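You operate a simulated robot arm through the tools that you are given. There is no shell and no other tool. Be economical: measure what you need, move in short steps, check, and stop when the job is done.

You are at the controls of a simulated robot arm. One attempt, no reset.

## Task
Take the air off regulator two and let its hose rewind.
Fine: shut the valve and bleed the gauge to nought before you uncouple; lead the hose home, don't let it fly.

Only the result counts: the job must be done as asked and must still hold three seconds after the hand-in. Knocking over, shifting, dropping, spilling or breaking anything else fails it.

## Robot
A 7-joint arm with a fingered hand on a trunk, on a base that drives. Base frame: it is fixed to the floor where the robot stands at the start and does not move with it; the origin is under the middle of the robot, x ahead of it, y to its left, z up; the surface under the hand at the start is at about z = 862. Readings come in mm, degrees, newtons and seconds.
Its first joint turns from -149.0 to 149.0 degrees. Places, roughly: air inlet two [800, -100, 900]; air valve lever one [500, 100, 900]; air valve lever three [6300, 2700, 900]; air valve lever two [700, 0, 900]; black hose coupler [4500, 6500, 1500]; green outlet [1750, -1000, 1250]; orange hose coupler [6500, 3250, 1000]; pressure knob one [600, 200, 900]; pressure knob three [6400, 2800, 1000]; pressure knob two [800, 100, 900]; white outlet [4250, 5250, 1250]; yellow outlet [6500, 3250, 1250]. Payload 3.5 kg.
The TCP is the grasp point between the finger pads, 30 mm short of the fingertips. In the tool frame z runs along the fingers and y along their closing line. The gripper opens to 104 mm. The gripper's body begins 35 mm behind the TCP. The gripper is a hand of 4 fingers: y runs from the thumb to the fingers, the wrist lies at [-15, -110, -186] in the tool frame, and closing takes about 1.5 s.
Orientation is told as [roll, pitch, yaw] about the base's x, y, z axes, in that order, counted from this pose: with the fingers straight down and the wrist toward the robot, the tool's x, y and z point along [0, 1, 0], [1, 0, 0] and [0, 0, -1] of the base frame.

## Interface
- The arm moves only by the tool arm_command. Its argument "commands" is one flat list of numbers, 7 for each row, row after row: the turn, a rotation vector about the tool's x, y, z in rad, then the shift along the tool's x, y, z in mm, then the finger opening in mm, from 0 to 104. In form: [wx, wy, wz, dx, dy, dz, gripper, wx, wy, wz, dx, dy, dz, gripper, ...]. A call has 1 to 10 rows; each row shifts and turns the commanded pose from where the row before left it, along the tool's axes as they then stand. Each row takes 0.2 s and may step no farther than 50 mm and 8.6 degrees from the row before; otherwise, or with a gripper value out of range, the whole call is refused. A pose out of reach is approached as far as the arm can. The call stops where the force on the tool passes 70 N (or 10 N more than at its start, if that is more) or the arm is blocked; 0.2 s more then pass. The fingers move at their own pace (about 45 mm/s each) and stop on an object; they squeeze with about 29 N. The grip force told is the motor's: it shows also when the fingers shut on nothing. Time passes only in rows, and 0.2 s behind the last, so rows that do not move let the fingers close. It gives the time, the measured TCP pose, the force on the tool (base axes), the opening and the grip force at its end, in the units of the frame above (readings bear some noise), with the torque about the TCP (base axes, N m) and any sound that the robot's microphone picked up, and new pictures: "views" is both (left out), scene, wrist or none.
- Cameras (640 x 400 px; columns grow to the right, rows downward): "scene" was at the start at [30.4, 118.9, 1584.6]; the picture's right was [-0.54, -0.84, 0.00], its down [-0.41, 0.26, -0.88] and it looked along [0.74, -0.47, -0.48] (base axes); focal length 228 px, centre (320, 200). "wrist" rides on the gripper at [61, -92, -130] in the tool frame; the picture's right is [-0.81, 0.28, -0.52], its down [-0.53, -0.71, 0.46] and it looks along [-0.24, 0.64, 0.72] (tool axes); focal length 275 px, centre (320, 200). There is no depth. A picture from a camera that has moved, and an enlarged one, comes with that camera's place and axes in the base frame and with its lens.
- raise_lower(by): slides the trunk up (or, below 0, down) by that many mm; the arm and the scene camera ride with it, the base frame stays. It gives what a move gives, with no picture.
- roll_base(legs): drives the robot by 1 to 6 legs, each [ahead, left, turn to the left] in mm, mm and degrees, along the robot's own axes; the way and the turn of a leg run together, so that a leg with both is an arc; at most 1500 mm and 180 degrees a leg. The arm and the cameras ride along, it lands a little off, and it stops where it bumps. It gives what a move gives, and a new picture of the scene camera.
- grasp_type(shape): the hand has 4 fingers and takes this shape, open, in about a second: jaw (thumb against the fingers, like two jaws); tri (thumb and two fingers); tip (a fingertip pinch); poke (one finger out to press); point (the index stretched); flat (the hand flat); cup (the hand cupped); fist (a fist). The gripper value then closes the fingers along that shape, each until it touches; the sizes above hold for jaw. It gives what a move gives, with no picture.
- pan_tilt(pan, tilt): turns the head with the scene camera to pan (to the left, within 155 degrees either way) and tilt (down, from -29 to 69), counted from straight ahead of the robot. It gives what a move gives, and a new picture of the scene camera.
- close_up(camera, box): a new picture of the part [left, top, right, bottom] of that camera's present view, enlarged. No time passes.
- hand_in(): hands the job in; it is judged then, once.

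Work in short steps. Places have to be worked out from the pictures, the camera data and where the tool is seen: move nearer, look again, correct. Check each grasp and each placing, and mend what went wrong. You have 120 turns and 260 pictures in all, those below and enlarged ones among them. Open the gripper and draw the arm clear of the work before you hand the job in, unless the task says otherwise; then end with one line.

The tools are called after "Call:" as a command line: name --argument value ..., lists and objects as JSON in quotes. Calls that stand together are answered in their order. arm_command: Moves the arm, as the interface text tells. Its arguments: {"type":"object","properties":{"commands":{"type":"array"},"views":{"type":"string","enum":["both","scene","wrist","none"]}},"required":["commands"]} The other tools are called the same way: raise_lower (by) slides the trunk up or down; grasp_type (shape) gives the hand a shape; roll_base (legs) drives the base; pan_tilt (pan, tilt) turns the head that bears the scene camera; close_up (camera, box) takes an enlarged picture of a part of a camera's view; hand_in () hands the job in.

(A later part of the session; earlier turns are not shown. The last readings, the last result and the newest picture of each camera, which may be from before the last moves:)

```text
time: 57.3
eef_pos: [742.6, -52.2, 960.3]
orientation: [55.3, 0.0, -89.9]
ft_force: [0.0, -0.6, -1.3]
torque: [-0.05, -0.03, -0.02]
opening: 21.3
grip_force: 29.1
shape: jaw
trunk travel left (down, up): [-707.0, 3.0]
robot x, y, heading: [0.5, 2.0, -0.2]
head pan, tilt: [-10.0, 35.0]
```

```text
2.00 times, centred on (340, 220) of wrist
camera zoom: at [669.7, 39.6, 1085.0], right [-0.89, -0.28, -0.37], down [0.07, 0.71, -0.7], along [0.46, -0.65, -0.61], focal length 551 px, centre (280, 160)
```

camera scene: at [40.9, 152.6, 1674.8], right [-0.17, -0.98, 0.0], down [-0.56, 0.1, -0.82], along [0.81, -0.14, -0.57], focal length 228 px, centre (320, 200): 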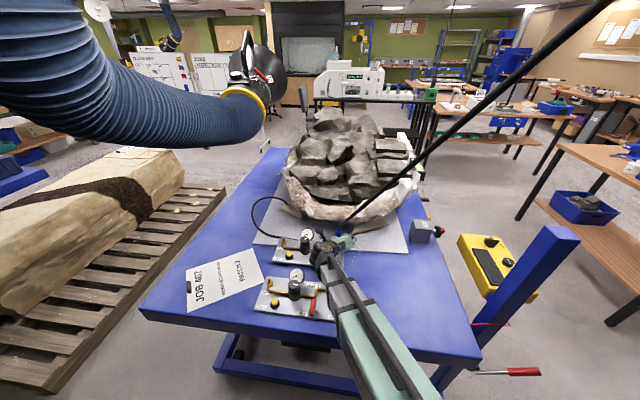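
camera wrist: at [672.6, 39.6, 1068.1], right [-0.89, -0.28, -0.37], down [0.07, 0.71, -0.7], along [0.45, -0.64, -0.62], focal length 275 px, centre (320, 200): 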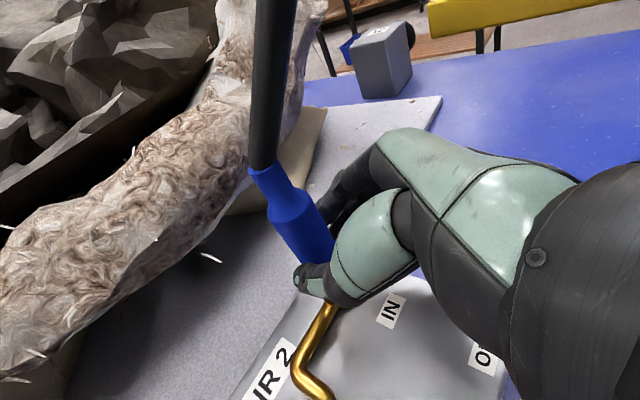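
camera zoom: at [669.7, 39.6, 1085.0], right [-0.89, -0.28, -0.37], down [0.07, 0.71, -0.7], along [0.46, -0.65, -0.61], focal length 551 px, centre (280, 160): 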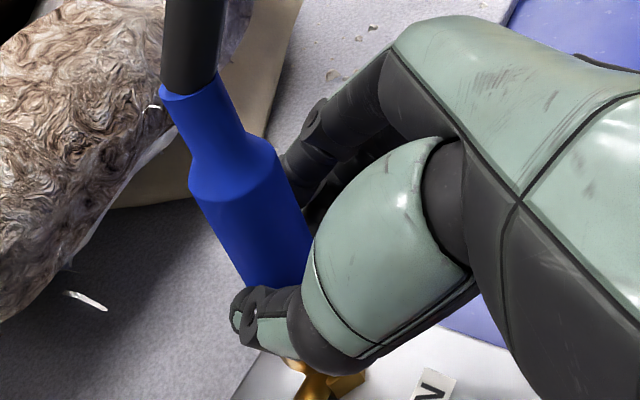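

The load dropped to ~1 N and hand and coupler rose together: it seems uncoupled. Verify.

Call:
arm_command --commands '[0, 0, 0, 12, 0, -8.4, 0, 0, 0, 0, 12, 0, -8.4, 0, 0, 0, 0, 0, 0, 0, 0]' --views "scene"

Call:
close_up --camera "scene" --box '[290, 190, 390, 265]'

Call:
close_up --camera "wrist" --box '[180, 80, 480, 380]'

```text
time: 58.1
eef_pos: [743.7, -52.6, 986.4]
orientation: [55.1, -0.1, -90.0]
ft_force: [-0.1, -0.7, -1.3]
torque: [-0.01, 0.04, 0.0]
opening: 21.5
grip_force: 29.0
shape: jaw
trunk travel left (down, up): [-707.0, 3.0]
robot x, y, heading: [2.2, 2.0, -0.1]
head pan, tilt: [-10.0, 35.0]
camera scene: at [40.5, 152.6, 1674.8], right [-0.17, -0.98, 0.0], down [-0.56, 0.1, -0.82], along [0.81, -0.14, -0.57], focal length 228 px, centre (320, 200)
```

scene: 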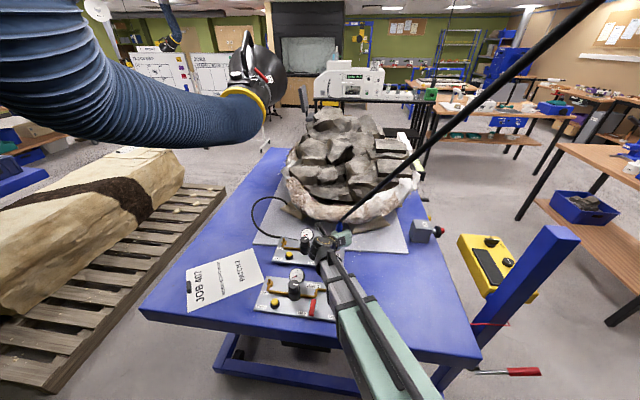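

```text
5.33 times, centred on (340, 228) of scene
camera zoom: at [40.5, 152.6, 1674.8], right [-0.17, -0.98, 0.0], down [-0.56, 0.1, -0.82], along [0.81, -0.14, -0.57], focal length 1214 px, centre (213, 53)
```

zoom: 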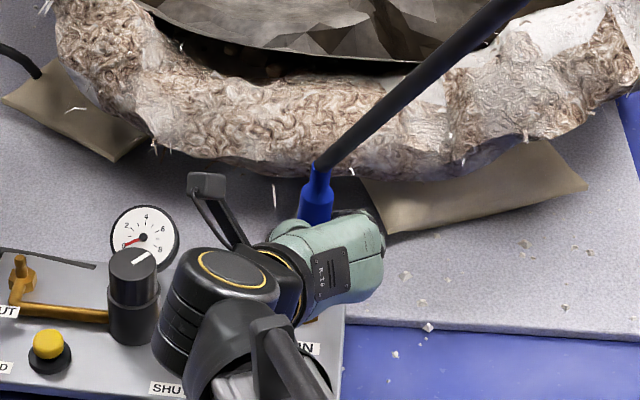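

```text
1.33 times, centred on (330, 230) of wrist
camera zoom: at [671.8, 39.8, 1110.1], right [-0.89, -0.28, -0.37], down [0.07, 0.71, -0.7], along [0.45, -0.64, -0.62], focal length 367 px, centre (307, 160)
```

zoom: 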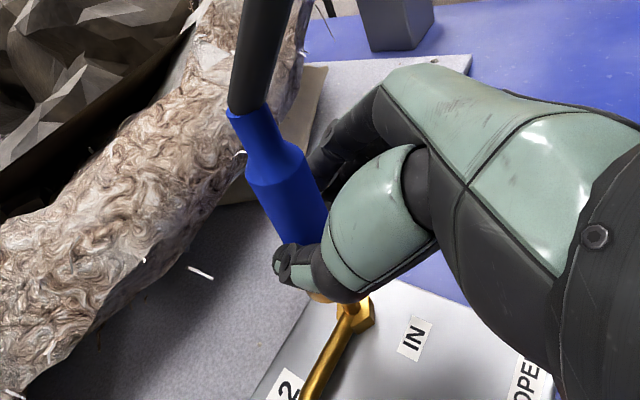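

Uncoupled: the brass nipple is bare and the coupler is in hand. I turn the head to the reel, then lead the hose toward it a little, watching the band and the pull.

Call:
pan_tilt --pan -70 --tilt -15

Call:
arm_command --commands '[0, 0, 0, 10, 5.3, -22, 0, 0, 0, 0, 10, 5.3, -22, 0, 0, 0, 0, 10, 5.3, -22, 0, 0, 0, 0, 10, 5.3, -22, 0, 0, 0, 0, 0, 0, 0, 0]' --views "scene"

Call:
close_up --camera "wrist" --box '[180, 80, 480, 380]'

```text
time: 59.4
eef_pos: [741.9, -51.4, 986.0]
orientation: [54.9, 0.0, -90.1]
ft_force: [0.3, 0.3, -1.8]
torque: [0.01, 0.0, 0.0]
opening: 21.3
grip_force: 28.8
shape: jaw
trunk travel left (down, up): [-707.0, 3.0]
robot x, y, heading: [-0.5, -1.0, 0.2]
head pan, tilt: [-70.0, -15.0]
camera scene: at [-18.4, 92.3, 1753.3], right [-0.94, -0.34, 0.0], down [0.09, -0.24, -0.97], along [0.33, -0.91, 0.26], focal length 228 px, centre (320, 200)
```

scene: 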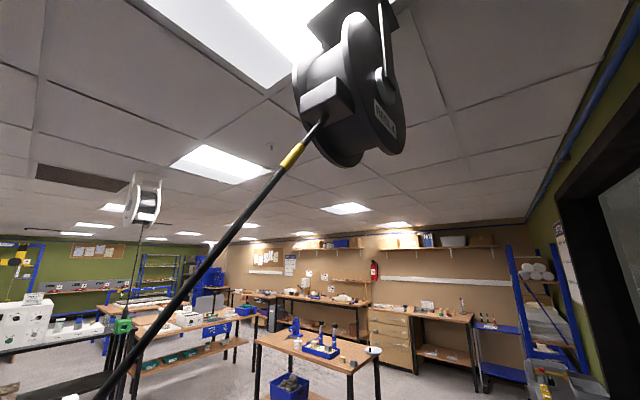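

```text
time: 60.6
eef_pos: [694.5, -74.2, 1068.7]
orientation: [55.0, 0.1, -90.0]
ft_force: [-0.1, 0.4, -1.2]
torque: [0.02, 0.02, -0.01]
opening: 21.7
grip_force: 28.7
shape: jaw
trunk travel left (down, up): [-707.0, 3.0]
robot x, y, heading: [-0.4, 0.4, 0.1]
head pan, tilt: [-70.0, -15.0]
camera scene: at [-18.3, 92.4, 1753.4], right [-0.94, -0.34, 0.0], down [0.09, -0.24, -0.97], along [0.33, -0.91, 0.26], focal length 228 px, centre (320, 200)
```

scene: 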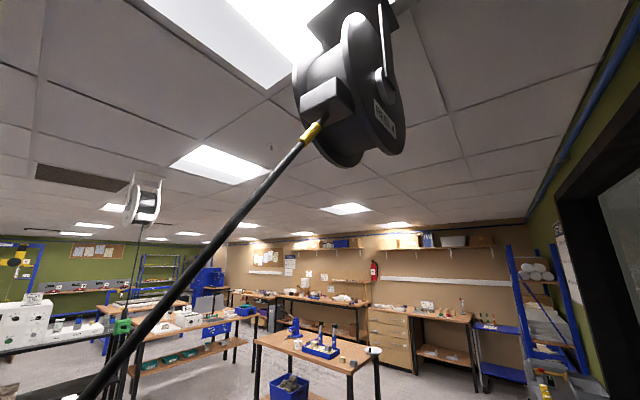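

```text
1.33 times, centred on (330, 230) of wrist
camera zoom: at [623.2, 17.6, 1193.1], right [-0.89, -0.28, -0.37], down [0.07, 0.71, -0.7], along [0.45, -0.64, -0.62], focal length 367 px, centre (307, 160)
```

zoom: 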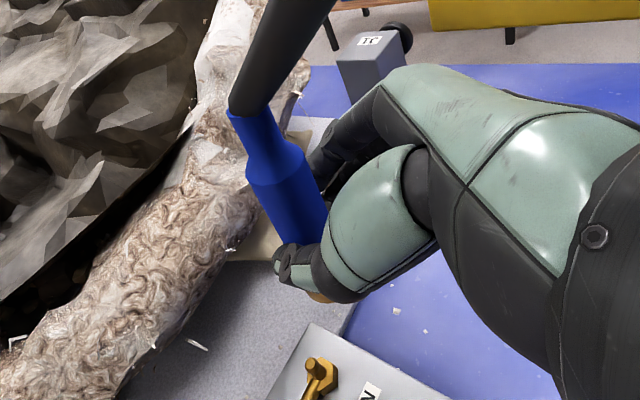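

The reel takes the hose in; the yellow band is almost at the mouth. Lead another 50 mm and see whether it stops there.

Call:
arm_command --commands '[0, 0, 0, 7, 3.7, -15, 0, 0, 0, 0, 7, 3.7, -15, 0, 0, 0, 0, 7, 3.7, -15, 0, 0, 0, 0, 0, 0, 0, 0]' --views "none"

Call:
close_up --camera "scene" --box '[240, 60, 400, 180]'

Call:
close_up --camera "scene" --box '[0, 0, 640, 400]'

```text
time: 61.6
eef_pos: [668.5, -84.8, 1110.8]
orientation: [54.9, 0.1, -90.0]
ft_force: [-0.1, -0.6, -0.1]
torque: [-0.03, 0.0, -0.01]
opening: 21.6
grip_force: 29.5
shape: jaw
trunk travel left (down, up): [-707.0, 3.0]
robot x, y, heading: [0.1, 2.8, 0.4]
head pan, tilt: [-70.0, -15.0]
```

```text
3.33 times, centred on (320, 120) of scene
camera zoom: at [-18.4, 92.3, 1753.4], right [-0.94, -0.34, 0.0], down [0.09, -0.24, -0.97], along [0.33, -0.91, 0.26], focal length 759 px, centre (320, 467)
```

zoom: 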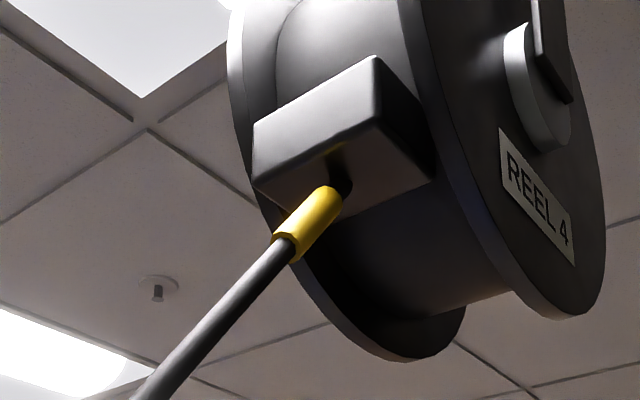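

```text
1.00 times, centred on (320, 200) of scene (not enlarged: the box is as wide or as high as the picture)
camera zoom: at [-18.4, 92.3, 1753.4], right [-0.94, -0.34, 0.0], down [0.09, -0.24, -0.97], along [0.33, -0.91, 0.26], focal length 228 px, centre (320, 200)
```

zoom: 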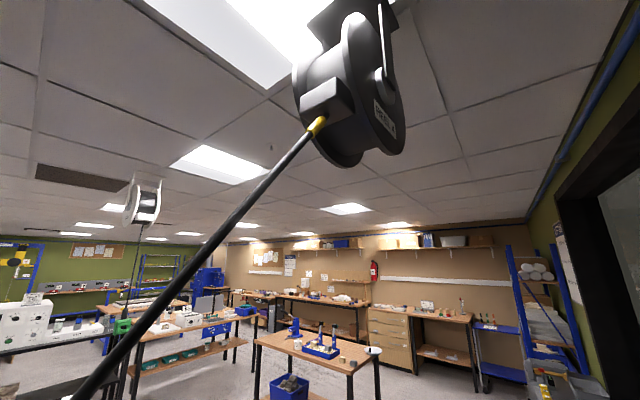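

The band has come to rest in the mouth: it is the stop. Now the hose must be led to hang plumb under the reel (127,-315), which needs the robot to back off. I look behind the robot first.

Call:
pan_tilt --pan -130 --tilt 35

Call:
pan_tilt --pan 150 --tilt 35

Call:
pan_tilt --pan -65 --tilt 55

```text
time: 62.9
eef_pos: [669.5, -84.6, 1111.1]
orientation: [55.0, -0.1, -89.9]
ft_force: [0.9, 0.1, -0.2]
torque: [0.0, 0.04, 0.05]
opening: 21.6
grip_force: 28.9
shape: jaw
trunk travel left (down, up): [-707.0, 3.0]
robot x, y, heading: [-1.6, 3.7, 0.0]
head pan, tilt: [-130.0, 35.0]
camera scene: at [-102.6, 100.4, 1674.9], right [-0.77, 0.64, 0.0], down [0.37, 0.44, -0.82], along [-0.53, -0.63, -0.57], focal length 228 px, centre (320, 200)
```

scene: 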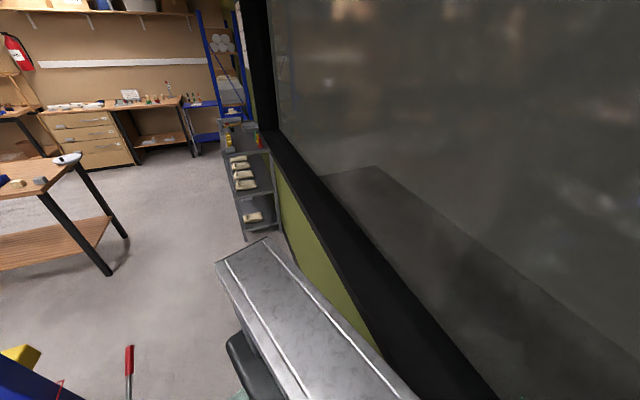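

```text
time: 66.7
eef_pos: [669.1, -84.8, 1110.8]
orientation: [54.9, 0.0, -90.0]
ft_force: [0.0, -0.2, -0.6]
torque: [0.0, 0.0, -0.02]
opening: 21.4
grip_force: 29.1
shape: jaw
trunk travel left (down, up): [-707.0, 3.0]
robot x, y, heading: [-1.3, -0.8, -0.0]
head pan, tilt: [150.0, 35.0]
camera scene: at [-122.3, 212.0, 1674.8], right [0.5, 0.87, 0.0], down [0.5, -0.29, -0.82], along [-0.71, 0.41, -0.57], focal length 228 px, centre (320, 200)
```

scene: 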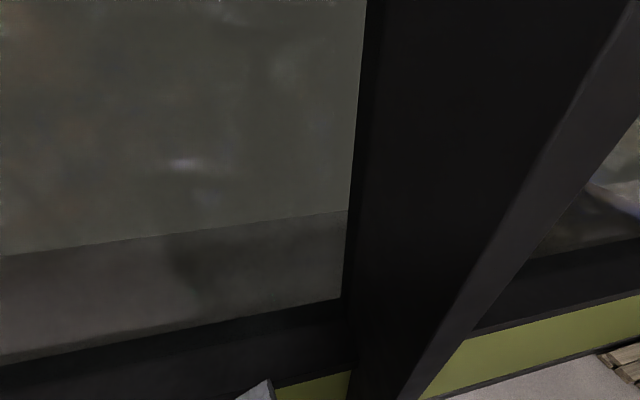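

```text
time: 69.8
eef_pos: [668.5, -85.5, 1110.3]
orientation: [54.9, 0.0, -90.0]
ft_force: [0.0, 0.7, -1.2]
torque: [0.03, 0.01, -0.02]
opening: 21.5
grip_force: 29.3
shape: jaw
trunk travel left (down, up): [-707.0, 3.0]
robot x, y, heading: [-1.0, 0.6, -0.2]
head pan, tilt: [-65.0, 55.0]
camera scene: at [-15.5, 102.6, 1646.6], right [-0.91, -0.42, 0.0], down [-0.35, 0.74, -0.57], along [0.24, -0.52, -0.82], focal length 228 px, centre (320, 200)
```

scene: 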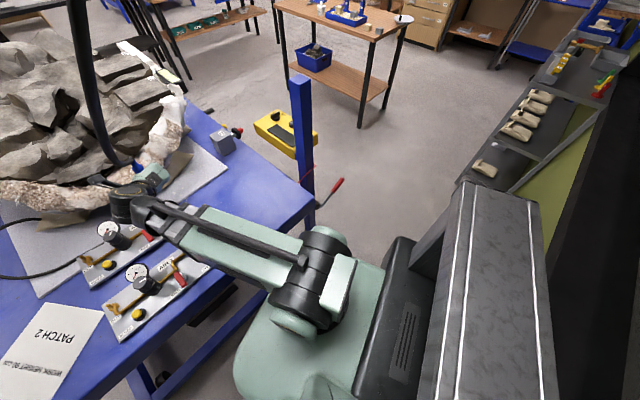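

The corridor between table and wall is narrow, and the hose's plumb point lies beside the robot; so I'll swing the arm to the right step by step and shift the robot left along the table. First a 24° swing about the robot's axis, keeping height.

Call:
arm_command --commands '[-0.0572, 0, 0.0401, -4.2, 46.4, -6, 0, -0.0572, 0, 0.0401, -4.2, 46.4, -6, 0, -0.0572, 0, 0.0401, -4.2, 46.4, -6, 0, -0.0572, 0, 0.0401, -4.2, 46.4, -6, 0, -0.0572, 0, 0.0401, -4.2, 46.4, -6, 0, -0.0572, 0, 0.0401, -4.2, 46.4, -6, 0, 0, 0, 0, 0, 0, 0, 0]' --views "both"

Call:
pan_tilt --pan -45 --tilt 20

```text
time: 71.4
eef_pos: [577.5, -349.5, 1110.8]
orientation: [54.9, 0.1, -114.1]
ft_force: [-0.8, 0.4, -0.9]
torque: [0.0, 0.03, 0.01]
opening: 21.5
grip_force: 29.7
shape: jaw
trunk travel left (down, up): [-707.0, 3.0]
robot x, y, heading: [-0.4, -2.6, -0.1]
head pan, tilt: [-65.0, 55.0]
camera scene: at [-15.5, 102.6, 1646.6], right [-0.91, -0.42, 0.0], down [-0.35, 0.74, -0.57], along [0.24, -0.52, -0.82], focal length 228 px, centre (320, 200)
camera wrist: at [550.1, -237.0, 1236.1], right [-0.92, 0.11, -0.37], down [0.35, 0.62, -0.7], along [0.15, -0.77, -0.62], focal length 275 px, centre (320, 200)
```

scene: 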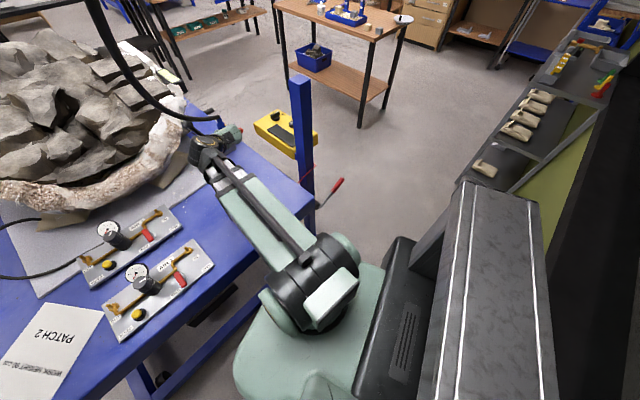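
wrist: 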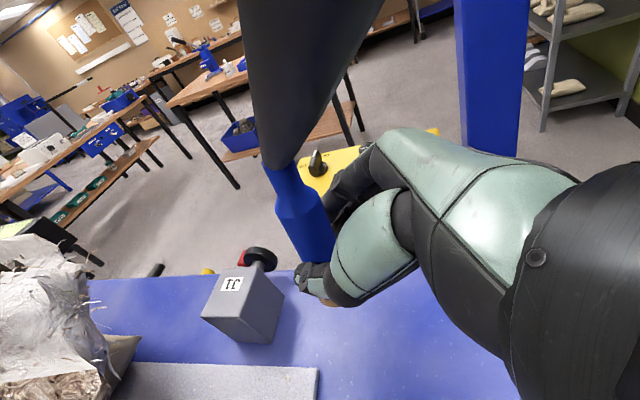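

```text
time: 72.5
eef_pos: [577.0, -349.0, 1110.2]
orientation: [54.9, 0.0, -114.0]
ft_force: [0.1, -0.3, -1.4]
torque: [-0.02, 0.0, 0.03]
opening: 21.7
grip_force: 29.1
shape: jaw
trunk travel left (down, up): [-707.0, 3.0]
robot x, y, heading: [-3.5, -0.8, -0.3]
head pan, tilt: [-45.0, 20.0]
camera scene: at [19.8, 102.0, 1698.6], right [-0.71, -0.71, 0.0], down [-0.24, 0.24, -0.94], along [0.66, -0.66, -0.34], focal length 228 px, centre (320, 200)
```

scene: 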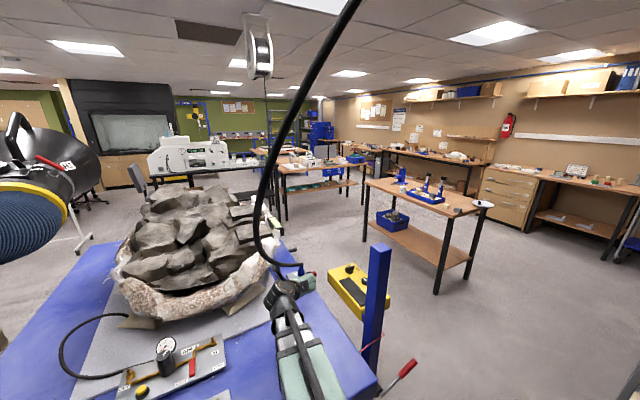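

Pull is negligible and the hose is slack with a gentle bow. I move the robot left along the table by about 200 mm.

Call:
roll_base --legs '[[61, 190, 0]]'

```text
time: 74.0
eef_pos: [662.5, -165.3, 1109.5]
orientation: [54.8, -0.1, -110.5]
ft_force: [-3.1, -5.6, -0.7]
torque: [0.14, -0.02, 0.28]
opening: 21.5
grip_force: 28.7
shape: jaw
trunk travel left (down, up): [-707.0, 3.0]
robot x, y, heading: [61.2, 148.6, 3.6]
head pan, tilt: [-45.0, 20.0]
camera scene: at [77.6, 250.8, 1698.8], right [-0.66, -0.75, 0.0], down [-0.26, 0.23, -0.94], along [0.7, -0.62, -0.34], focal length 228 px, centre (320, 200)
```

scene: 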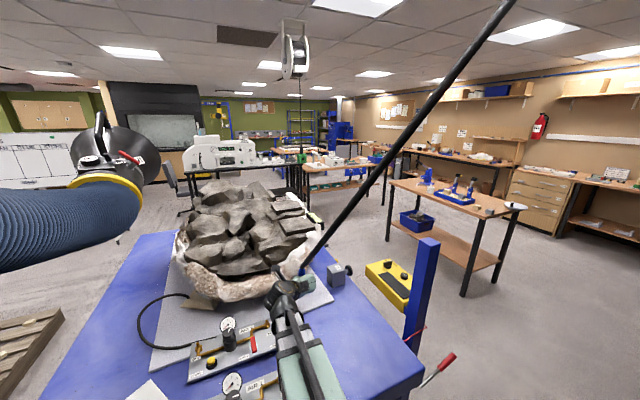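

The hose came taut again at 1095 mm to the grip, with a light 6 N. So hanging height at the grip is about z 955. There's a post near (360,-549), so I stay clear of it: next I bring the coupler in to about (420,-270,1060).

Call:
arm_command --commands '[-0.0449, 0, 0.0315, -18.3, 30.8, -13.6, 0, -0.0449, 0, 0.0315, -18.3, 30.8, -13.6, 0, -0.0449, 0, 0.0315, -18.3, 30.8, -13.6, 0, -0.0449, 0, 0.0315, -18.3, 30.8, -13.6, 0, -0.0449, 0, 0.0315, -18.3, 30.8, -13.6, 0, -0.0449, 0, 0.0315, -18.3, 30.8, -13.6, 0, -0.0449, 0, 0.0315, -18.3, 30.8, -13.6, 0, 0, 0, 0, 0, 0, 0, 0]' --views "both"

Call:
pan_tilt --pan -70 --tilt 40

```text
time: 75.8
eef_pos: [458.5, -303.5, 1053.1]
orientation: [55.0, 0.1, -132.4]
ft_force: [0.5, -0.6, -1.3]
torque: [0.05, -0.01, -0.02]
opening: 21.4
grip_force: 28.6
shape: jaw
out of reach, approached as far as the arm can: row 4, 5, 6, 7
trunk travel left (down, up): [-707.0, 3.0]
robot x, y, heading: [59.6, 148.1, 3.6]
head pan, tilt: [-45.0, 20.0]
camera scene: at [74.5, 250.0, 1698.7], right [-0.66, -0.75, 0.0], down [-0.26, 0.23, -0.94], along [0.7, -0.62, -0.34], focal length 228 px, centre (320, 200)
camera wrist: at [468.0, -187.5, 1178.7], right [-0.84, 0.4, -0.37], down [0.53, 0.48, -0.7], along [-0.1, -0.78, -0.62], focal length 275 px, centre (320, 200)
```

scene: 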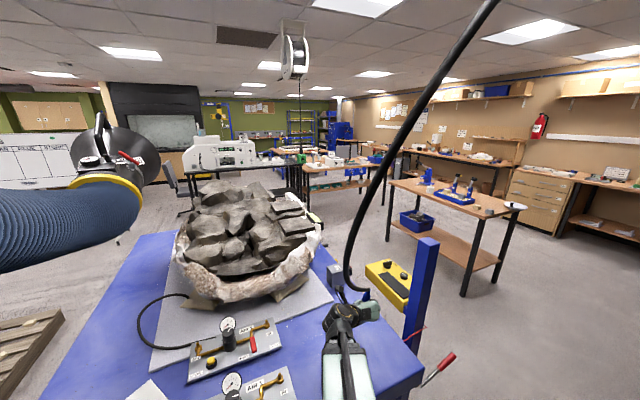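
wrist: 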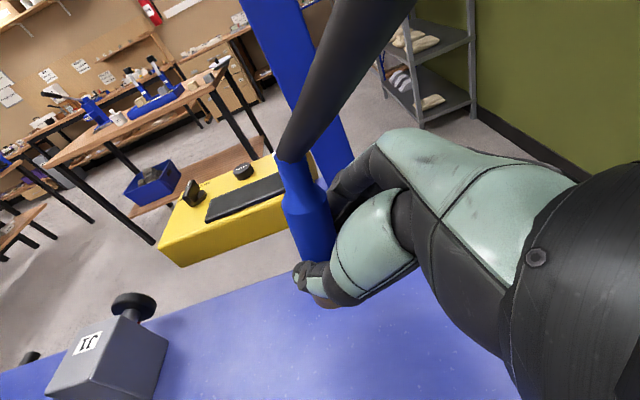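

```text
time: 76.7
eef_pos: [459.3, -303.3, 1054.4]
orientation: [54.9, 0.0, -132.5]
ft_force: [-0.3, 0.2, -1.3]
torque: [-0.05, 0.0, 0.0]
opening: 21.1
grip_force: 28.9
shape: jaw
trunk travel left (down, up): [-707.0, 3.0]
robot x, y, heading: [60.4, 147.3, 3.6]
head pan, tilt: [-70.0, 40.0]
camera scene: at [38.7, 233.5, 1667.3], right [-0.92, -0.4, 0.0], down [-0.26, 0.59, -0.77], along [0.31, -0.7, -0.64], focal length 228 px, centre (320, 200)
```

scene: 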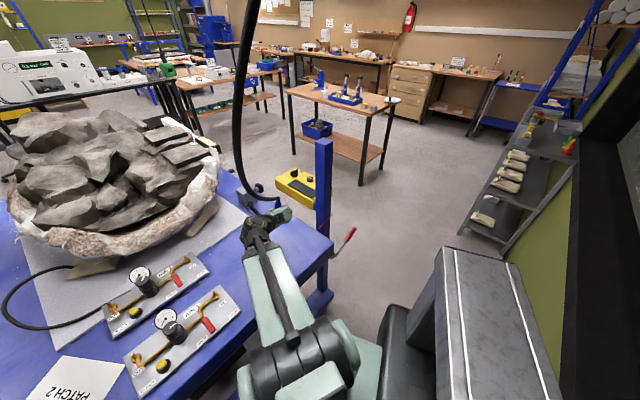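

Coupler at (458,-303), near the arm's inner limit. Shift the robot further left along the table.

Call:
roll_base --legs '[[80, 215, -3]]'

```text
time: 78.0
eef_pos: [539.0, -245.3, 1054.7]
orientation: [54.9, 0.0, -129.5]
ft_force: [-0.8, -0.6, -0.1]
torque: [0.02, -0.01, 0.05]
opening: 21.1
grip_force: 29.2
shape: jaw
trunk travel left (down, up): [-707.0, 3.0]
robot x, y, heading: [118.9, 184.5, 6.7]
head pan, tilt: [-70.0, 40.0]
stopped in leg 1: the robot was blocked; the commanded pose is now the measured one
camera scene: at [89.1, 267.0, 1667.3], right [-0.89, -0.45, 0.0], down [-0.29, 0.57, -0.77], along [0.35, -0.68, -0.64], focal length 228 px, centre (320, 200)
```

scene: 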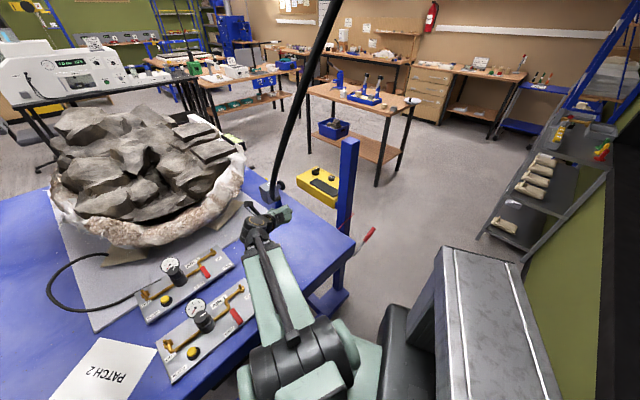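

The base touched something (heading turned left, so probably the front-left against the table). I look down in front to judge the edge before going on.

Call:
pan_tilt --pan 15 --tilt 66

Call:
pan_tilt --pan 100 --tilt 55

```text
time: 79.6
eef_pos: [540.3, -244.2, 1053.9]
orientation: [54.9, -0.1, -129.4]
ft_force: [0.5, -1.2, -2.0]
torque: [0.0, 0.01, 0.0]
opening: 21.1
grip_force: 28.8
shape: jaw
trunk travel left (down, up): [-707.0, 3.0]
robot x, y, heading: [121.3, 185.8, 6.9]
head pan, tilt: [15.0, 66.0]
camera scene: at [109.4, 367.2, 1633.9], right [0.37, -0.93, 0.0], down [-0.85, -0.34, -0.41], along [0.38, 0.15, -0.91], focal length 228 px, centre (320, 200)
```

scene: 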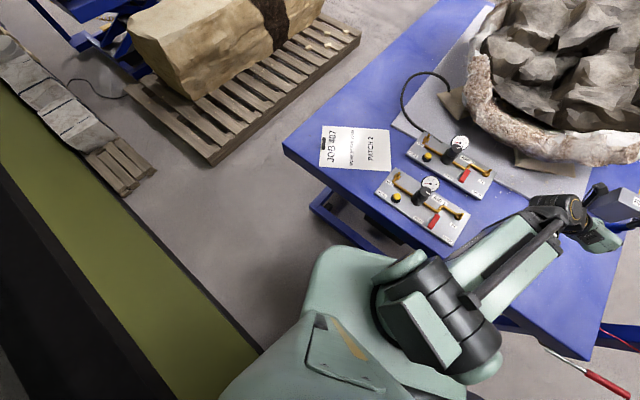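

```text
time: 81.2
eef_pos: [540.2, -244.0, 1054.5]
orientation: [54.9, -0.1, -129.5]
ft_force: [-0.2, 0.9, -1.4]
torque: [-0.02, -0.01, 0.01]
opening: 20.9
grip_force: 29.4
shape: jaw
trunk travel left (down, up): [-707.0, 3.0]
robot x, y, heading: [118.0, 182.4, 6.7]
head pan, tilt: [100.0, 55.0]
camera scene: at [33.3, 414.2, 1646.6], right [0.96, 0.29, 0.0], down [0.24, -0.78, -0.57], along [-0.17, 0.55, -0.82], focal length 228 px, centre (320, 200)
```

scene: 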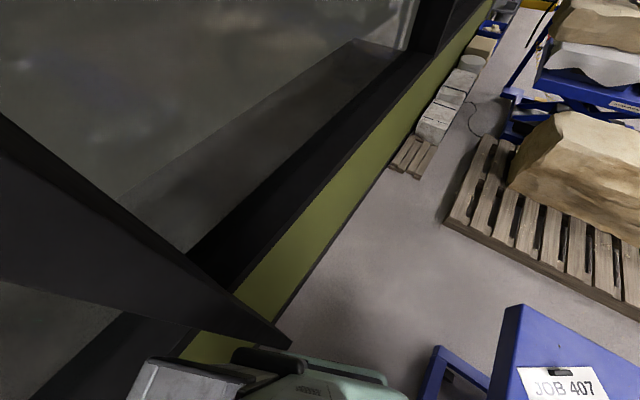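

The robot stands skew in the corridor (heading +6.7°, corridor square at about −17°). I back off 40 mm from the table and turn right to square up.

Call:
roll_base --legs '[[-37, 16, -12]]'

```text
time: 81.9
eef_pos: [537.2, -248.2, 1053.3]
orientation: [54.9, 0.0, -129.7]
ft_force: [0.6, 0.4, -1.9]
torque: [-0.02, 0.04, 0.03]
opening: 21.0
grip_force: 29.4
shape: jaw
trunk travel left (down, up): [-707.0, 3.0]
robot x, y, heading: [118.9, 182.6, 6.7]
head pan, tilt: [100.0, 55.0]
stopped in leg 1: the robot was blocked; the commanded pose is now the measured one
camera scene: at [33.3, 412.9, 1646.6], right [0.96, 0.28, 0.0], down [0.23, -0.79, -0.57], along [-0.16, 0.55, -0.82], focal length 228 px, centre (320, 200)
```

scene: 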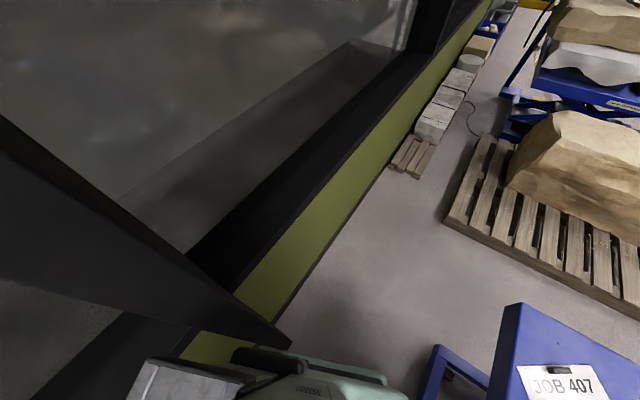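

The rear-left is against the window pillar near (-199,420), so leftward is closed. The right-hand aisle is open: I'll go right past the reel instead, keeping the coupler over the table. First swing the arm 16° back to the left.

Call:
arm_command --commands '[0.0572, 0, -0.0401, 1.7, -41.9, 2.5, 0, 0.0572, 0, -0.0401, 1.7, -41.9, 2.5, 0, 0.0572, 0, -0.0401, 1.7, -41.9, 2.5, 0, 0.0572, 0, -0.0401, 1.7, -41.9, 2.5, 0, 0, 0, 0, 0, 0, 0, 0]' --views "none"

Call:
roll_base --legs '[[-80, -180, 0]]'

Call:
pan_tilt --pan -95 --tilt 50

```text
time: 83.1
eef_pos: [646.9, -120.7, 1050.6]
orientation: [54.8, -0.1, -113.7]
ft_force: [-0.8, -0.3, -0.5]
torque: [0.01, 0.02, -0.01]
opening: 21.0
grip_force: 28.3
shape: jaw
out of reach, approached as far as the arm can: row 2, 4
trunk travel left (down, up): [-707.0, 3.0]
robot x, y, heading: [118.3, 180.0, 6.5]
head pan, tilt: [100.0, 55.0]
```

```text
time: 84.7
eef_pos: [587.4, -306.9, 1050.7]
orientation: [54.8, 0.1, -113.8]
ft_force: [0.1, 0.0, -0.6]
torque: [0.01, 0.03, 0.0]
opening: 21.1
grip_force: 29.0
shape: jaw
trunk travel left (down, up): [-707.0, 3.0]
robot x, y, heading: [59.6, -4.9, 6.4]
head pan, tilt: [100.0, 55.0]
camera scene: at [-26.7, 223.6, 1646.7], right [0.96, 0.28, 0.0], down [0.23, -0.79, -0.57], along [-0.16, 0.55, -0.82], focal length 228 px, centre (320, 200)
```

scene: 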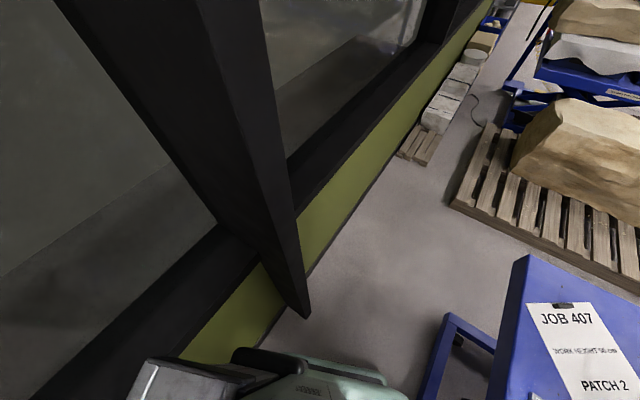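

```text
time: 87.5
eef_pos: [587.7, -307.6, 1051.3]
orientation: [54.8, -0.1, -113.7]
ft_force: [0.4, 0.1, -1.9]
torque: [-0.01, -0.02, -0.01]
opening: 21.2
grip_force: 28.6
shape: jaw
trunk travel left (down, up): [-707.0, 3.0]
robot x, y, heading: [62.4, -6.4, 6.4]
head pan, tilt: [-95.0, 50.0]
camera scene: at [-3.7, 78.5, 1653.1], right [-1.0, -0.03, 0.0], down [-0.02, 0.77, -0.64], along [0.02, -0.64, -0.77], focal length 228 px, centre (320, 200)
```

scene: 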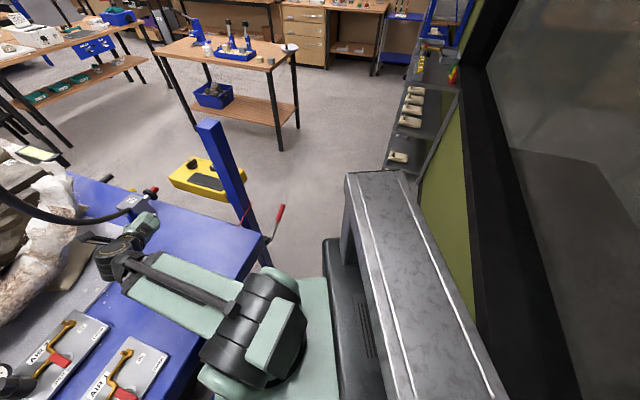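

The pillar stays behind and the way right is free. Swing 16° left again, then base right ~250 mm.

Call:
arm_command --commands '[0.0572, 0, -0.0401, 1.7, -41.9, 2.5, 0, 0.0572, 0, -0.0401, 1.7, -41.9, 2.5, 0, 0.0572, 0, -0.0401, 1.7, -41.9, 2.5, 0, 0.0572, 0, -0.0401, 1.7, -41.9, 2.5, 0, 0, 0, 0, 0, 0, 0, 0]' --views "none"

Call:
roll_base --legs '[[-110, -221, 0]]'

```text
time: 88.7
eef_pos: [653.1, -152.3, 1050.8]
orientation: [54.8, 0.0, -97.7]
ft_force: [-0.4, 0.1, -1.1]
torque: [0.03, 0.01, -0.03]
opening: 21.1
grip_force: 29.1
shape: jaw
out of reach, approached as far as the arm can: row 3
trunk travel left (down, up): [-707.0, 3.0]
robot x, y, heading: [57.6, -3.6, 6.4]
head pan, tilt: [-95.0, 50.0]
```

```text
time: 90.5
eef_pos: [566.2, -384.1, 1051.5]
orientation: [54.8, 0.0, -97.7]
ft_force: [-0.8, -0.3, -1.5]
torque: [0.02, 0.01, -0.01]
opening: 21.1
grip_force: 28.7
shape: jaw
trunk travel left (down, up): [-707.0, 3.0]
robot x, y, heading: [-25.9, -238.6, 6.4]
head pan, tilt: [-95.0, 50.0]
camera scene: at [-90.3, -153.7, 1653.1], right [-1.0, -0.03, 0.0], down [-0.02, 0.77, -0.64], along [0.02, -0.64, -0.77], focal length 228 px, centre (320, 200)
```

scene: 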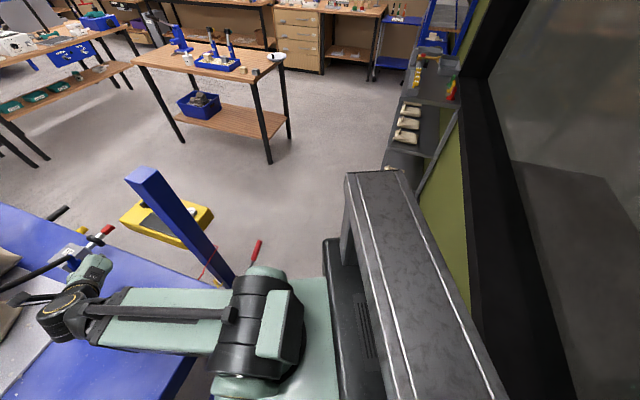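

All good; next swing 20° left, then move the base right another ~220 mm, slightly back.

Call:
arm_command --commands '[0.0572, 0, -0.0401, 1.7, -41.9, 2.5, 0, 0.0572, 0, -0.0401, 1.7, -41.9, 2.5, 0, 0.0572, 0, -0.0401, 1.7, -41.9, 2.5, 0, 0.0572, 0, -0.0401, 1.7, -41.9, 2.5, 0, 0.0572, 0, -0.0401, 1.7, -41.9, 2.5, 0, 0, 0, 0, 0, 0, 0, 0]' --views "none"

Call:
roll_base --legs '[[-115, -185, 0]]'

Call:
pan_tilt --pan -30 --tilt 40

```text
time: 91.9
eef_pos: [583.5, -175.1, 1049.8]
orientation: [54.8, -0.1, -77.7]
ft_force: [0.4, -0.2, -0.8]
torque: [0.0, -0.01, 0.0]
opening: 21.2
grip_force: 28.9
shape: jaw
trunk travel left (down, up): [-707.0, 3.0]
robot x, y, heading: [-30.5, -233.9, 6.7]
head pan, tilt: [-95.0, 50.0]
```

```text
time: 93.6
eef_pos: [489.8, -372.5, 1050.5]
orientation: [54.8, 0.1, -77.6]
ft_force: [0.5, 0.2, -1.3]
torque: [0.01, 0.03, 0.01]
opening: 20.9
grip_force: 29.2
shape: jaw
trunk travel left (down, up): [-707.0, 3.0]
robot x, y, heading: [-119.4, -438.0, 6.5]
head pan, tilt: [-95.0, 50.0]
camera scene: at [-183.0, -351.7, 1653.1], right [-1.0, -0.03, 0.0], down [-0.02, 0.77, -0.64], along [0.02, -0.64, -0.77], focal length 228 px, centre (320, 200)
```

scene: 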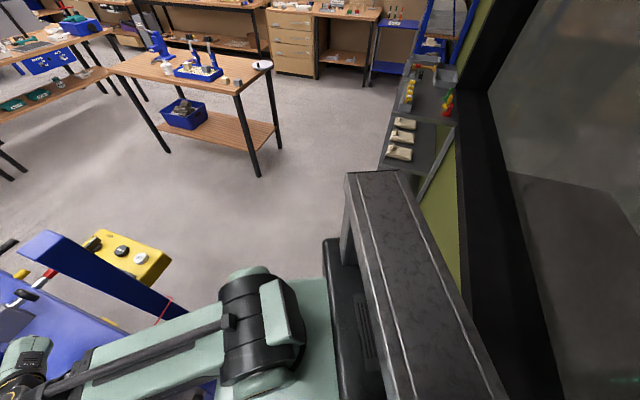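

```text
time: 95.0
eef_pos: [490.6, -372.0, 1050.8]
orientation: [54.9, 0.1, -77.5]
ft_force: [0.4, -0.7, -0.8]
torque: [-0.02, -0.01, 0.0]
opening: 21.1
grip_force: 29.0
shape: jaw
trunk travel left (down, up): [-707.0, 3.0]
robot x, y, heading: [-117.5, -436.8, 6.4]
head pan, tilt: [-30.0, 40.0]
camera scene: at [-106.6, -307.4, 1667.2], right [-0.4, -0.92, 0.0], down [-0.59, 0.26, -0.77], along [0.7, -0.3, -0.64], focal length 228 px, centre (320, 200)
```

scene: 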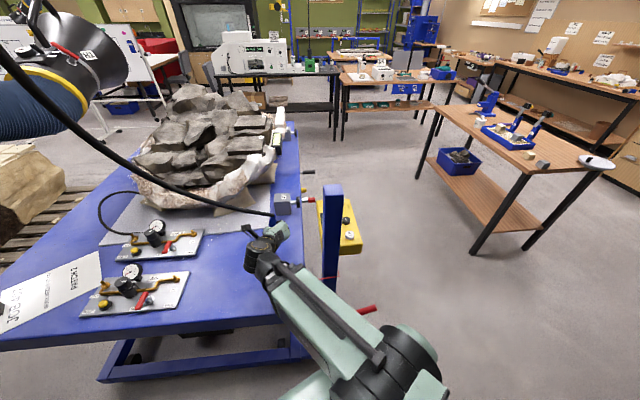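

The hand is clear of the post. Before passing the red crank handle near (195,-625,770), I look down at the robot's front clearance.

Call:
pan_tilt --pan -40 --tilt 69

```text
time: 95.9
eef_pos: [489.5, -372.2, 1049.8]
orientation: [54.8, -0.1, -77.7]
ft_force: [-0.4, 0.0, -1.9]
torque: [0.02, 0.01, 0.01]
opening: 21.3
grip_force: 29.0
shape: jaw
trunk travel left (down, up): [-707.0, 3.0]
robot x, y, heading: [-120.1, -436.8, 6.4]
head pan, tilt: [-40.0, 68.8]
camera scene: at [-137.9, -304.4, 1631.2], right [-0.55, -0.84, 0.0], down [-0.78, 0.51, -0.36], along [0.3, -0.2, -0.93], focal length 228 px, centre (320, 200)
```

scene: 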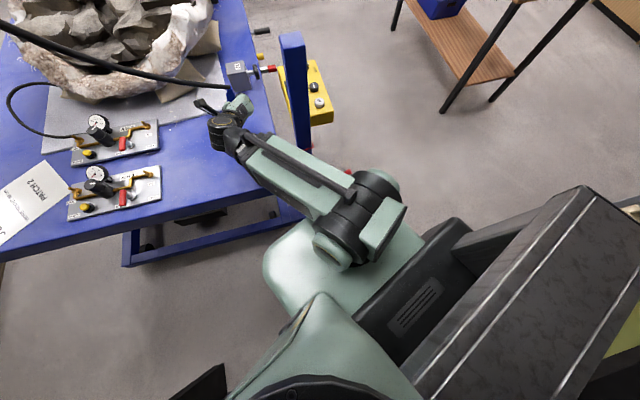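

Front has ~65 mm clearance to the handle. Swing 24° left, then base right ~220 mm and a little back.

Call:
arm_command --commands '[0.0572, 0, -0.0401, 1.7, -41.9, 2.5, 0, 0.0572, 0, -0.0401, 1.7, -41.9, 2.5, 0, 0.0572, 0, -0.0401, 1.7, -41.9, 2.5, 0, 0.0572, 0, -0.0401, 1.7, -41.9, 2.5, 0, 0.0572, 0, -0.0401, 1.7, -41.9, 2.5, 0, 0.0572, 0, -0.0401, 1.7, -41.9, 2.5, 0, 0, 0, 0, 0, 0, 0, 0]' --views "none"

Call:
roll_base --legs '[[-106, -193, 0]]'

```text
time: 97.5
eef_pos: [412.2, -134.3, 1049.1]
orientation: [54.8, 0.1, -53.5]
ft_force: [-1.1, -0.7, -0.8]
torque: [0.01, -0.03, 0.01]
opening: 21.3
grip_force: 29.0
shape: jaw
trunk travel left (down, up): [-707.0, 3.0]
robot x, y, heading: [-116.8, -432.8, 6.4]
head pan, tilt: [-40.0, 68.8]
```

```text
time: 99.2
eef_pos: [329.3, -341.0, 1049.6]
orientation: [54.8, 0.1, -53.6]
ft_force: [-0.4, 0.3, -1.1]
torque: [0.03, 0.0, 0.04]
opening: 21.2
grip_force: 29.0
shape: jaw
trunk travel left (down, up): [-707.0, 3.0]
robot x, y, heading: [-206.3, -640.6, 6.5]
head pan, tilt: [-40.0, 68.8]
camera scene: at [-221.3, -510.3, 1631.2], right [-0.55, -0.83, 0.0], down [-0.78, 0.51, -0.36], along [0.3, -0.2, -0.93], focal length 228 px, centre (320, 200)
```

scene: 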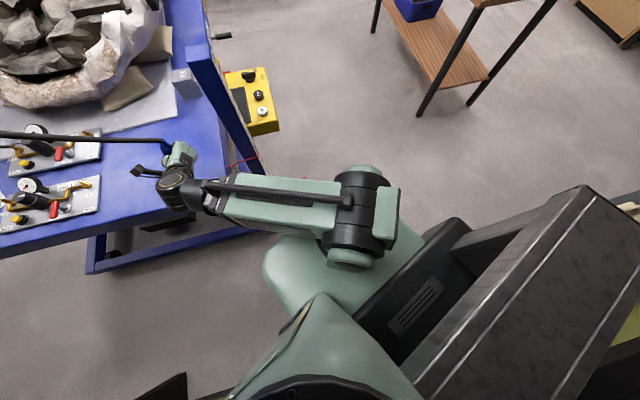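

Now swing 24° left (coupler comes off the table over the corridor), then the last base move right of ~230 mm.

Call:
arm_command --commands '[0.0572, 0, -0.0401, 1.7, -41.9, 2.5, 0, 0.0572, 0, -0.0401, 1.7, -41.9, 2.5, 0, 0.0572, 0, -0.0401, 1.7, -41.9, 2.5, 0, 0.0572, 0, -0.0401, 1.7, -41.9, 2.5, 0, 0.0572, 0, -0.0401, 1.7, -41.9, 2.5, 0, 0.0572, 0, -0.0401, 1.7, -41.9, 2.5, 0, 0, 0, 0, 0, 0, 0, 0]' --views "none"

Call:
roll_base --legs '[[-83, -215, 0]]'

Call:
pan_tilt --pan 35 --tilt 20

```text
time: 100.8
eef_pos: [160.4, -154.3, 1048.6]
orientation: [54.8, 0.1, -29.6]
ft_force: [-0.6, -0.3, -1.9]
torque: [0.0, 0.04, -0.03]
opening: 20.9
grip_force: 29.2
shape: jaw
trunk travel left (down, up): [-707.0, 3.0]
robot x, y, heading: [-202.2, -639.8, 6.4]
head pan, tilt: [-40.0, 68.8]
```

```text
time: 102.5
eef_pos: [101.7, -378.1, 1048.8]
orientation: [54.9, 0.1, -29.5]
ft_force: [-0.8, -0.9, -0.8]
torque: [-0.01, -0.02, 0.0]
opening: 21.1
grip_force: 29.4
shape: jaw
trunk travel left (down, up): [-707.0, 3.0]
robot x, y, heading: [-263.6, -861.8, 6.6]
head pan, tilt: [-40.0, 68.8]
camera scene: at [-279.1, -733.2, 1631.2], right [-0.55, -0.83, 0.0], down [-0.78, 0.51, -0.36], along [0.3, -0.2, -0.93], focal length 228 px, centre (320, 200)
```

scene: 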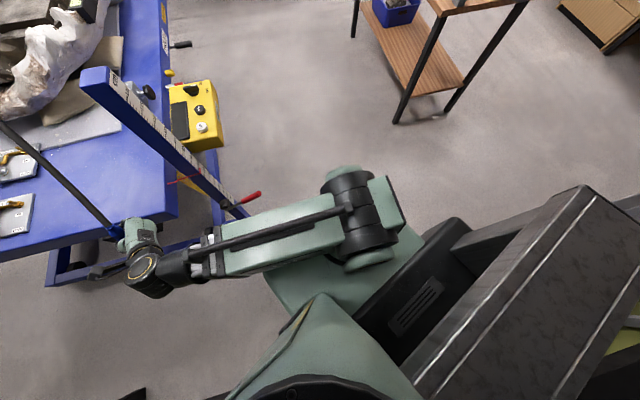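

```text
time: 104.0
eef_pos: [101.8, -378.1, 1049.4]
orientation: [54.8, -0.1, -29.6]
ft_force: [-0.5, 0.1, -0.2]
torque: [0.02, 0.02, -0.02]
opening: 20.7
grip_force: 29.2
shape: jaw
trunk travel left (down, up): [-707.0, 3.0]
robot x, y, heading: [-261.1, -861.9, 6.5]
head pan, tilt: [35.0, 20.0]
camera scene: at [-255.7, -639.5, 1698.6], right [0.66, -0.75, 0.0], down [-0.26, -0.23, -0.94], along [0.7, 0.62, -0.34], focal length 228 px, centre (320, 200)
```

scene: 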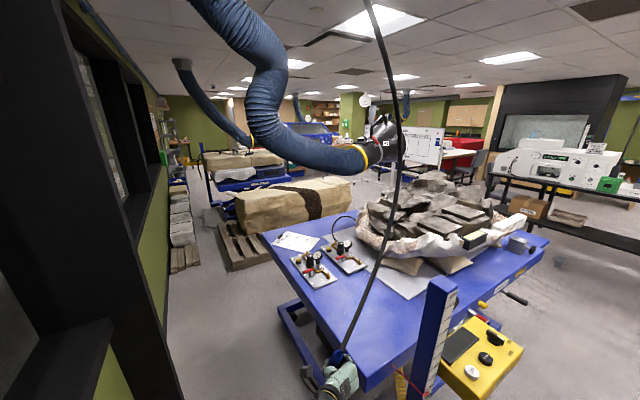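

Coupler is now near beneath the reel. I look up at the reel from here to refine the plumb point and check the band.

Call:
pan_tilt --pan 35 --tilt -25

Call:
close_up --camera "scene" --box '[240, 40, 480, 240]'

```text
time: 105.1
eef_pos: [101.7, -378.3, 1048.8]
orientation: [54.8, 0.0, -29.6]
ft_force: [-1.0, -0.3, -0.6]
torque: [0.0, -0.02, -0.02]
opening: 20.9
grip_force: 29.2
shape: jaw
trunk travel left (down, up): [-707.0, 3.0]
robot x, y, heading: [-259.2, -859.7, 6.4]
head pan, tilt: [35.0, -25.0]
camera scene: at [-272.3, -654.1, 1766.6], right [0.66, -0.75, 0.0], down [0.32, 0.28, -0.91], along [0.68, 0.6, 0.42], focal length 228 px, centre (320, 200)
```

scene: 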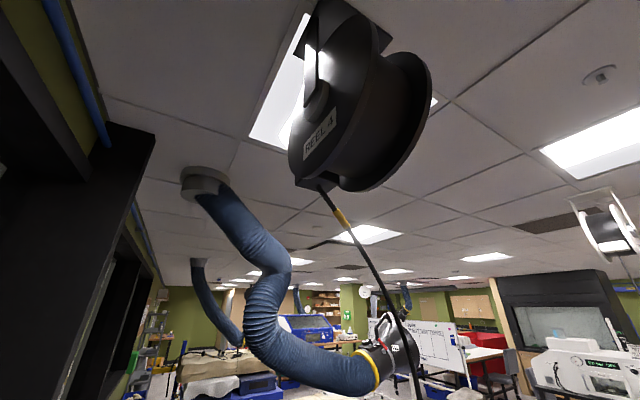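

```text
2.00 times, centred on (360, 140) of scene
camera zoom: at [-272.3, -654.1, 1766.6], right [0.66, -0.75, 0.0], down [0.32, 0.28, -0.91], along [0.68, 0.6, 0.42], focal length 455 px, centre (240, 320)
```

zoom: 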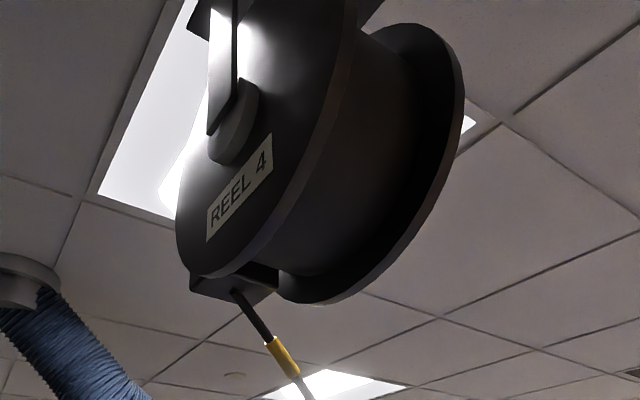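

Mouth confirmed at (122,-301,2046); the band was drawn out a little (≈70 mm) during the manoeuvre. I bring the coupler plumb under it and lower until the hose is nearly straight.

Call:
arm_command --commands '[0, 0, 0, -10.7, -4.1, 26.2, 0, 0, 0, 0, -10.7, -4.1, 26.2, 0, 0, 0, 0, -10.7, -4.1, 26.2, 0, 0, 0, 0, -10.7, -4.1, 26.2, 0, 0, 0, 0, -10.7, -4.1, 26.2, 0, 0, 0, 0, 0, 0, 0, 0]' --views "scene"

Call:
close_up --camera "scene" --box '[240, 100, 480, 300]'

```text
time: 106.5
eef_pos: [120.7, -300.7, 930.2]
orientation: [55.0, 0.1, -29.6]
ft_force: [0.2, 0.8, -1.7]
torque: [-0.04, 0.01, 0.03]
opening: 21.1
grip_force: 28.8
shape: jaw
trunk travel left (down, up): [-707.0, 3.0]
robot x, y, heading: [-261.7, -863.2, 6.5]
head pan, tilt: [35.0, -25.0]
camera scene: at [-272.4, -654.2, 1766.6], right [0.66, -0.75, 0.0], down [0.32, 0.28, -0.91], along [0.68, 0.6, 0.42], focal length 228 px, centre (320, 200)
```

scene: 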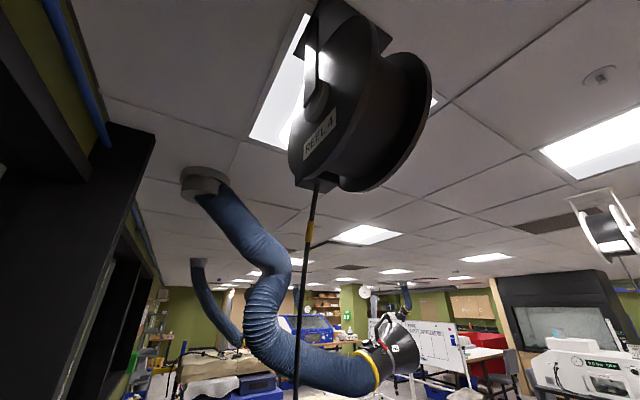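

```text
2.00 times, centred on (360, 200) of scene
camera zoom: at [-272.4, -654.2, 1766.6], right [0.66, -0.75, 0.0], down [0.32, 0.28, -0.91], along [0.68, 0.6, 0.42], focal length 455 px, centre (240, 200)
```

zoom: 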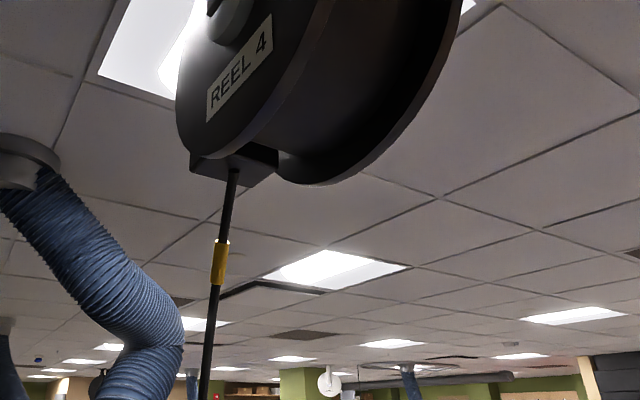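

The hose hangs straight and plumb; the band is ~100 mm below the mouth. I lead it up slowly and watch whether the reel takes it in.

Call:
arm_command --commands '[0, 0, 0, 8.2, 0, -5.7, 0, 0, 0, 0, 8.2, 0, -5.7, 0, 0, 0, 0, 8.2, 0, -5.7, 0, 0, 0, 0, 8.2, 0, -5.7, 0, 0, 0, 0, 8.2, 0, -5.7, 0, 0, 0, 0, 8.2, 0, -5.7, 0, 0, 0, 0, 0, 0, 0, 0]' --views "none"

Call:
close_up --camera "scene" --box '[240, 100, 480, 300]'

```text
time: 108.1
eef_pos: [122.5, -300.4, 989.9]
orientation: [54.9, 0.1, -29.6]
ft_force: [-0.1, -0.6, -0.3]
torque: [0.01, 0.01, 0.0]
opening: 20.9
grip_force: 29.7
shape: jaw
trunk travel left (down, up): [-707.0, 3.0]
robot x, y, heading: [-256.5, -863.1, 6.5]
head pan, tilt: [35.0, -25.0]
```

```text
2.00 times, centred on (360, 200) of scene
camera zoom: at [-272.3, -654.1, 1766.6], right [0.66, -0.75, 0.0], down [0.32, 0.28, -0.91], along [0.68, 0.6, 0.42], focal length 455 px, centre (240, 200)
```

zoom: 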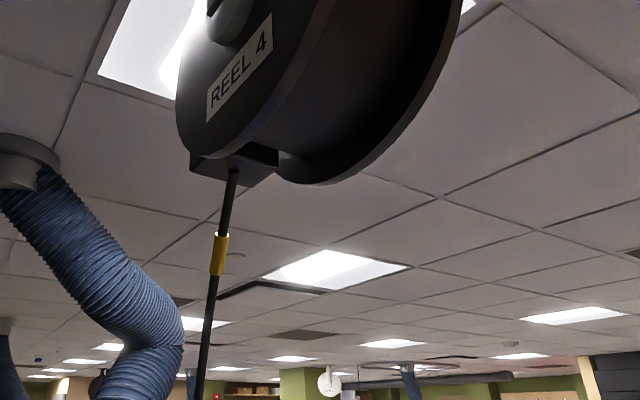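

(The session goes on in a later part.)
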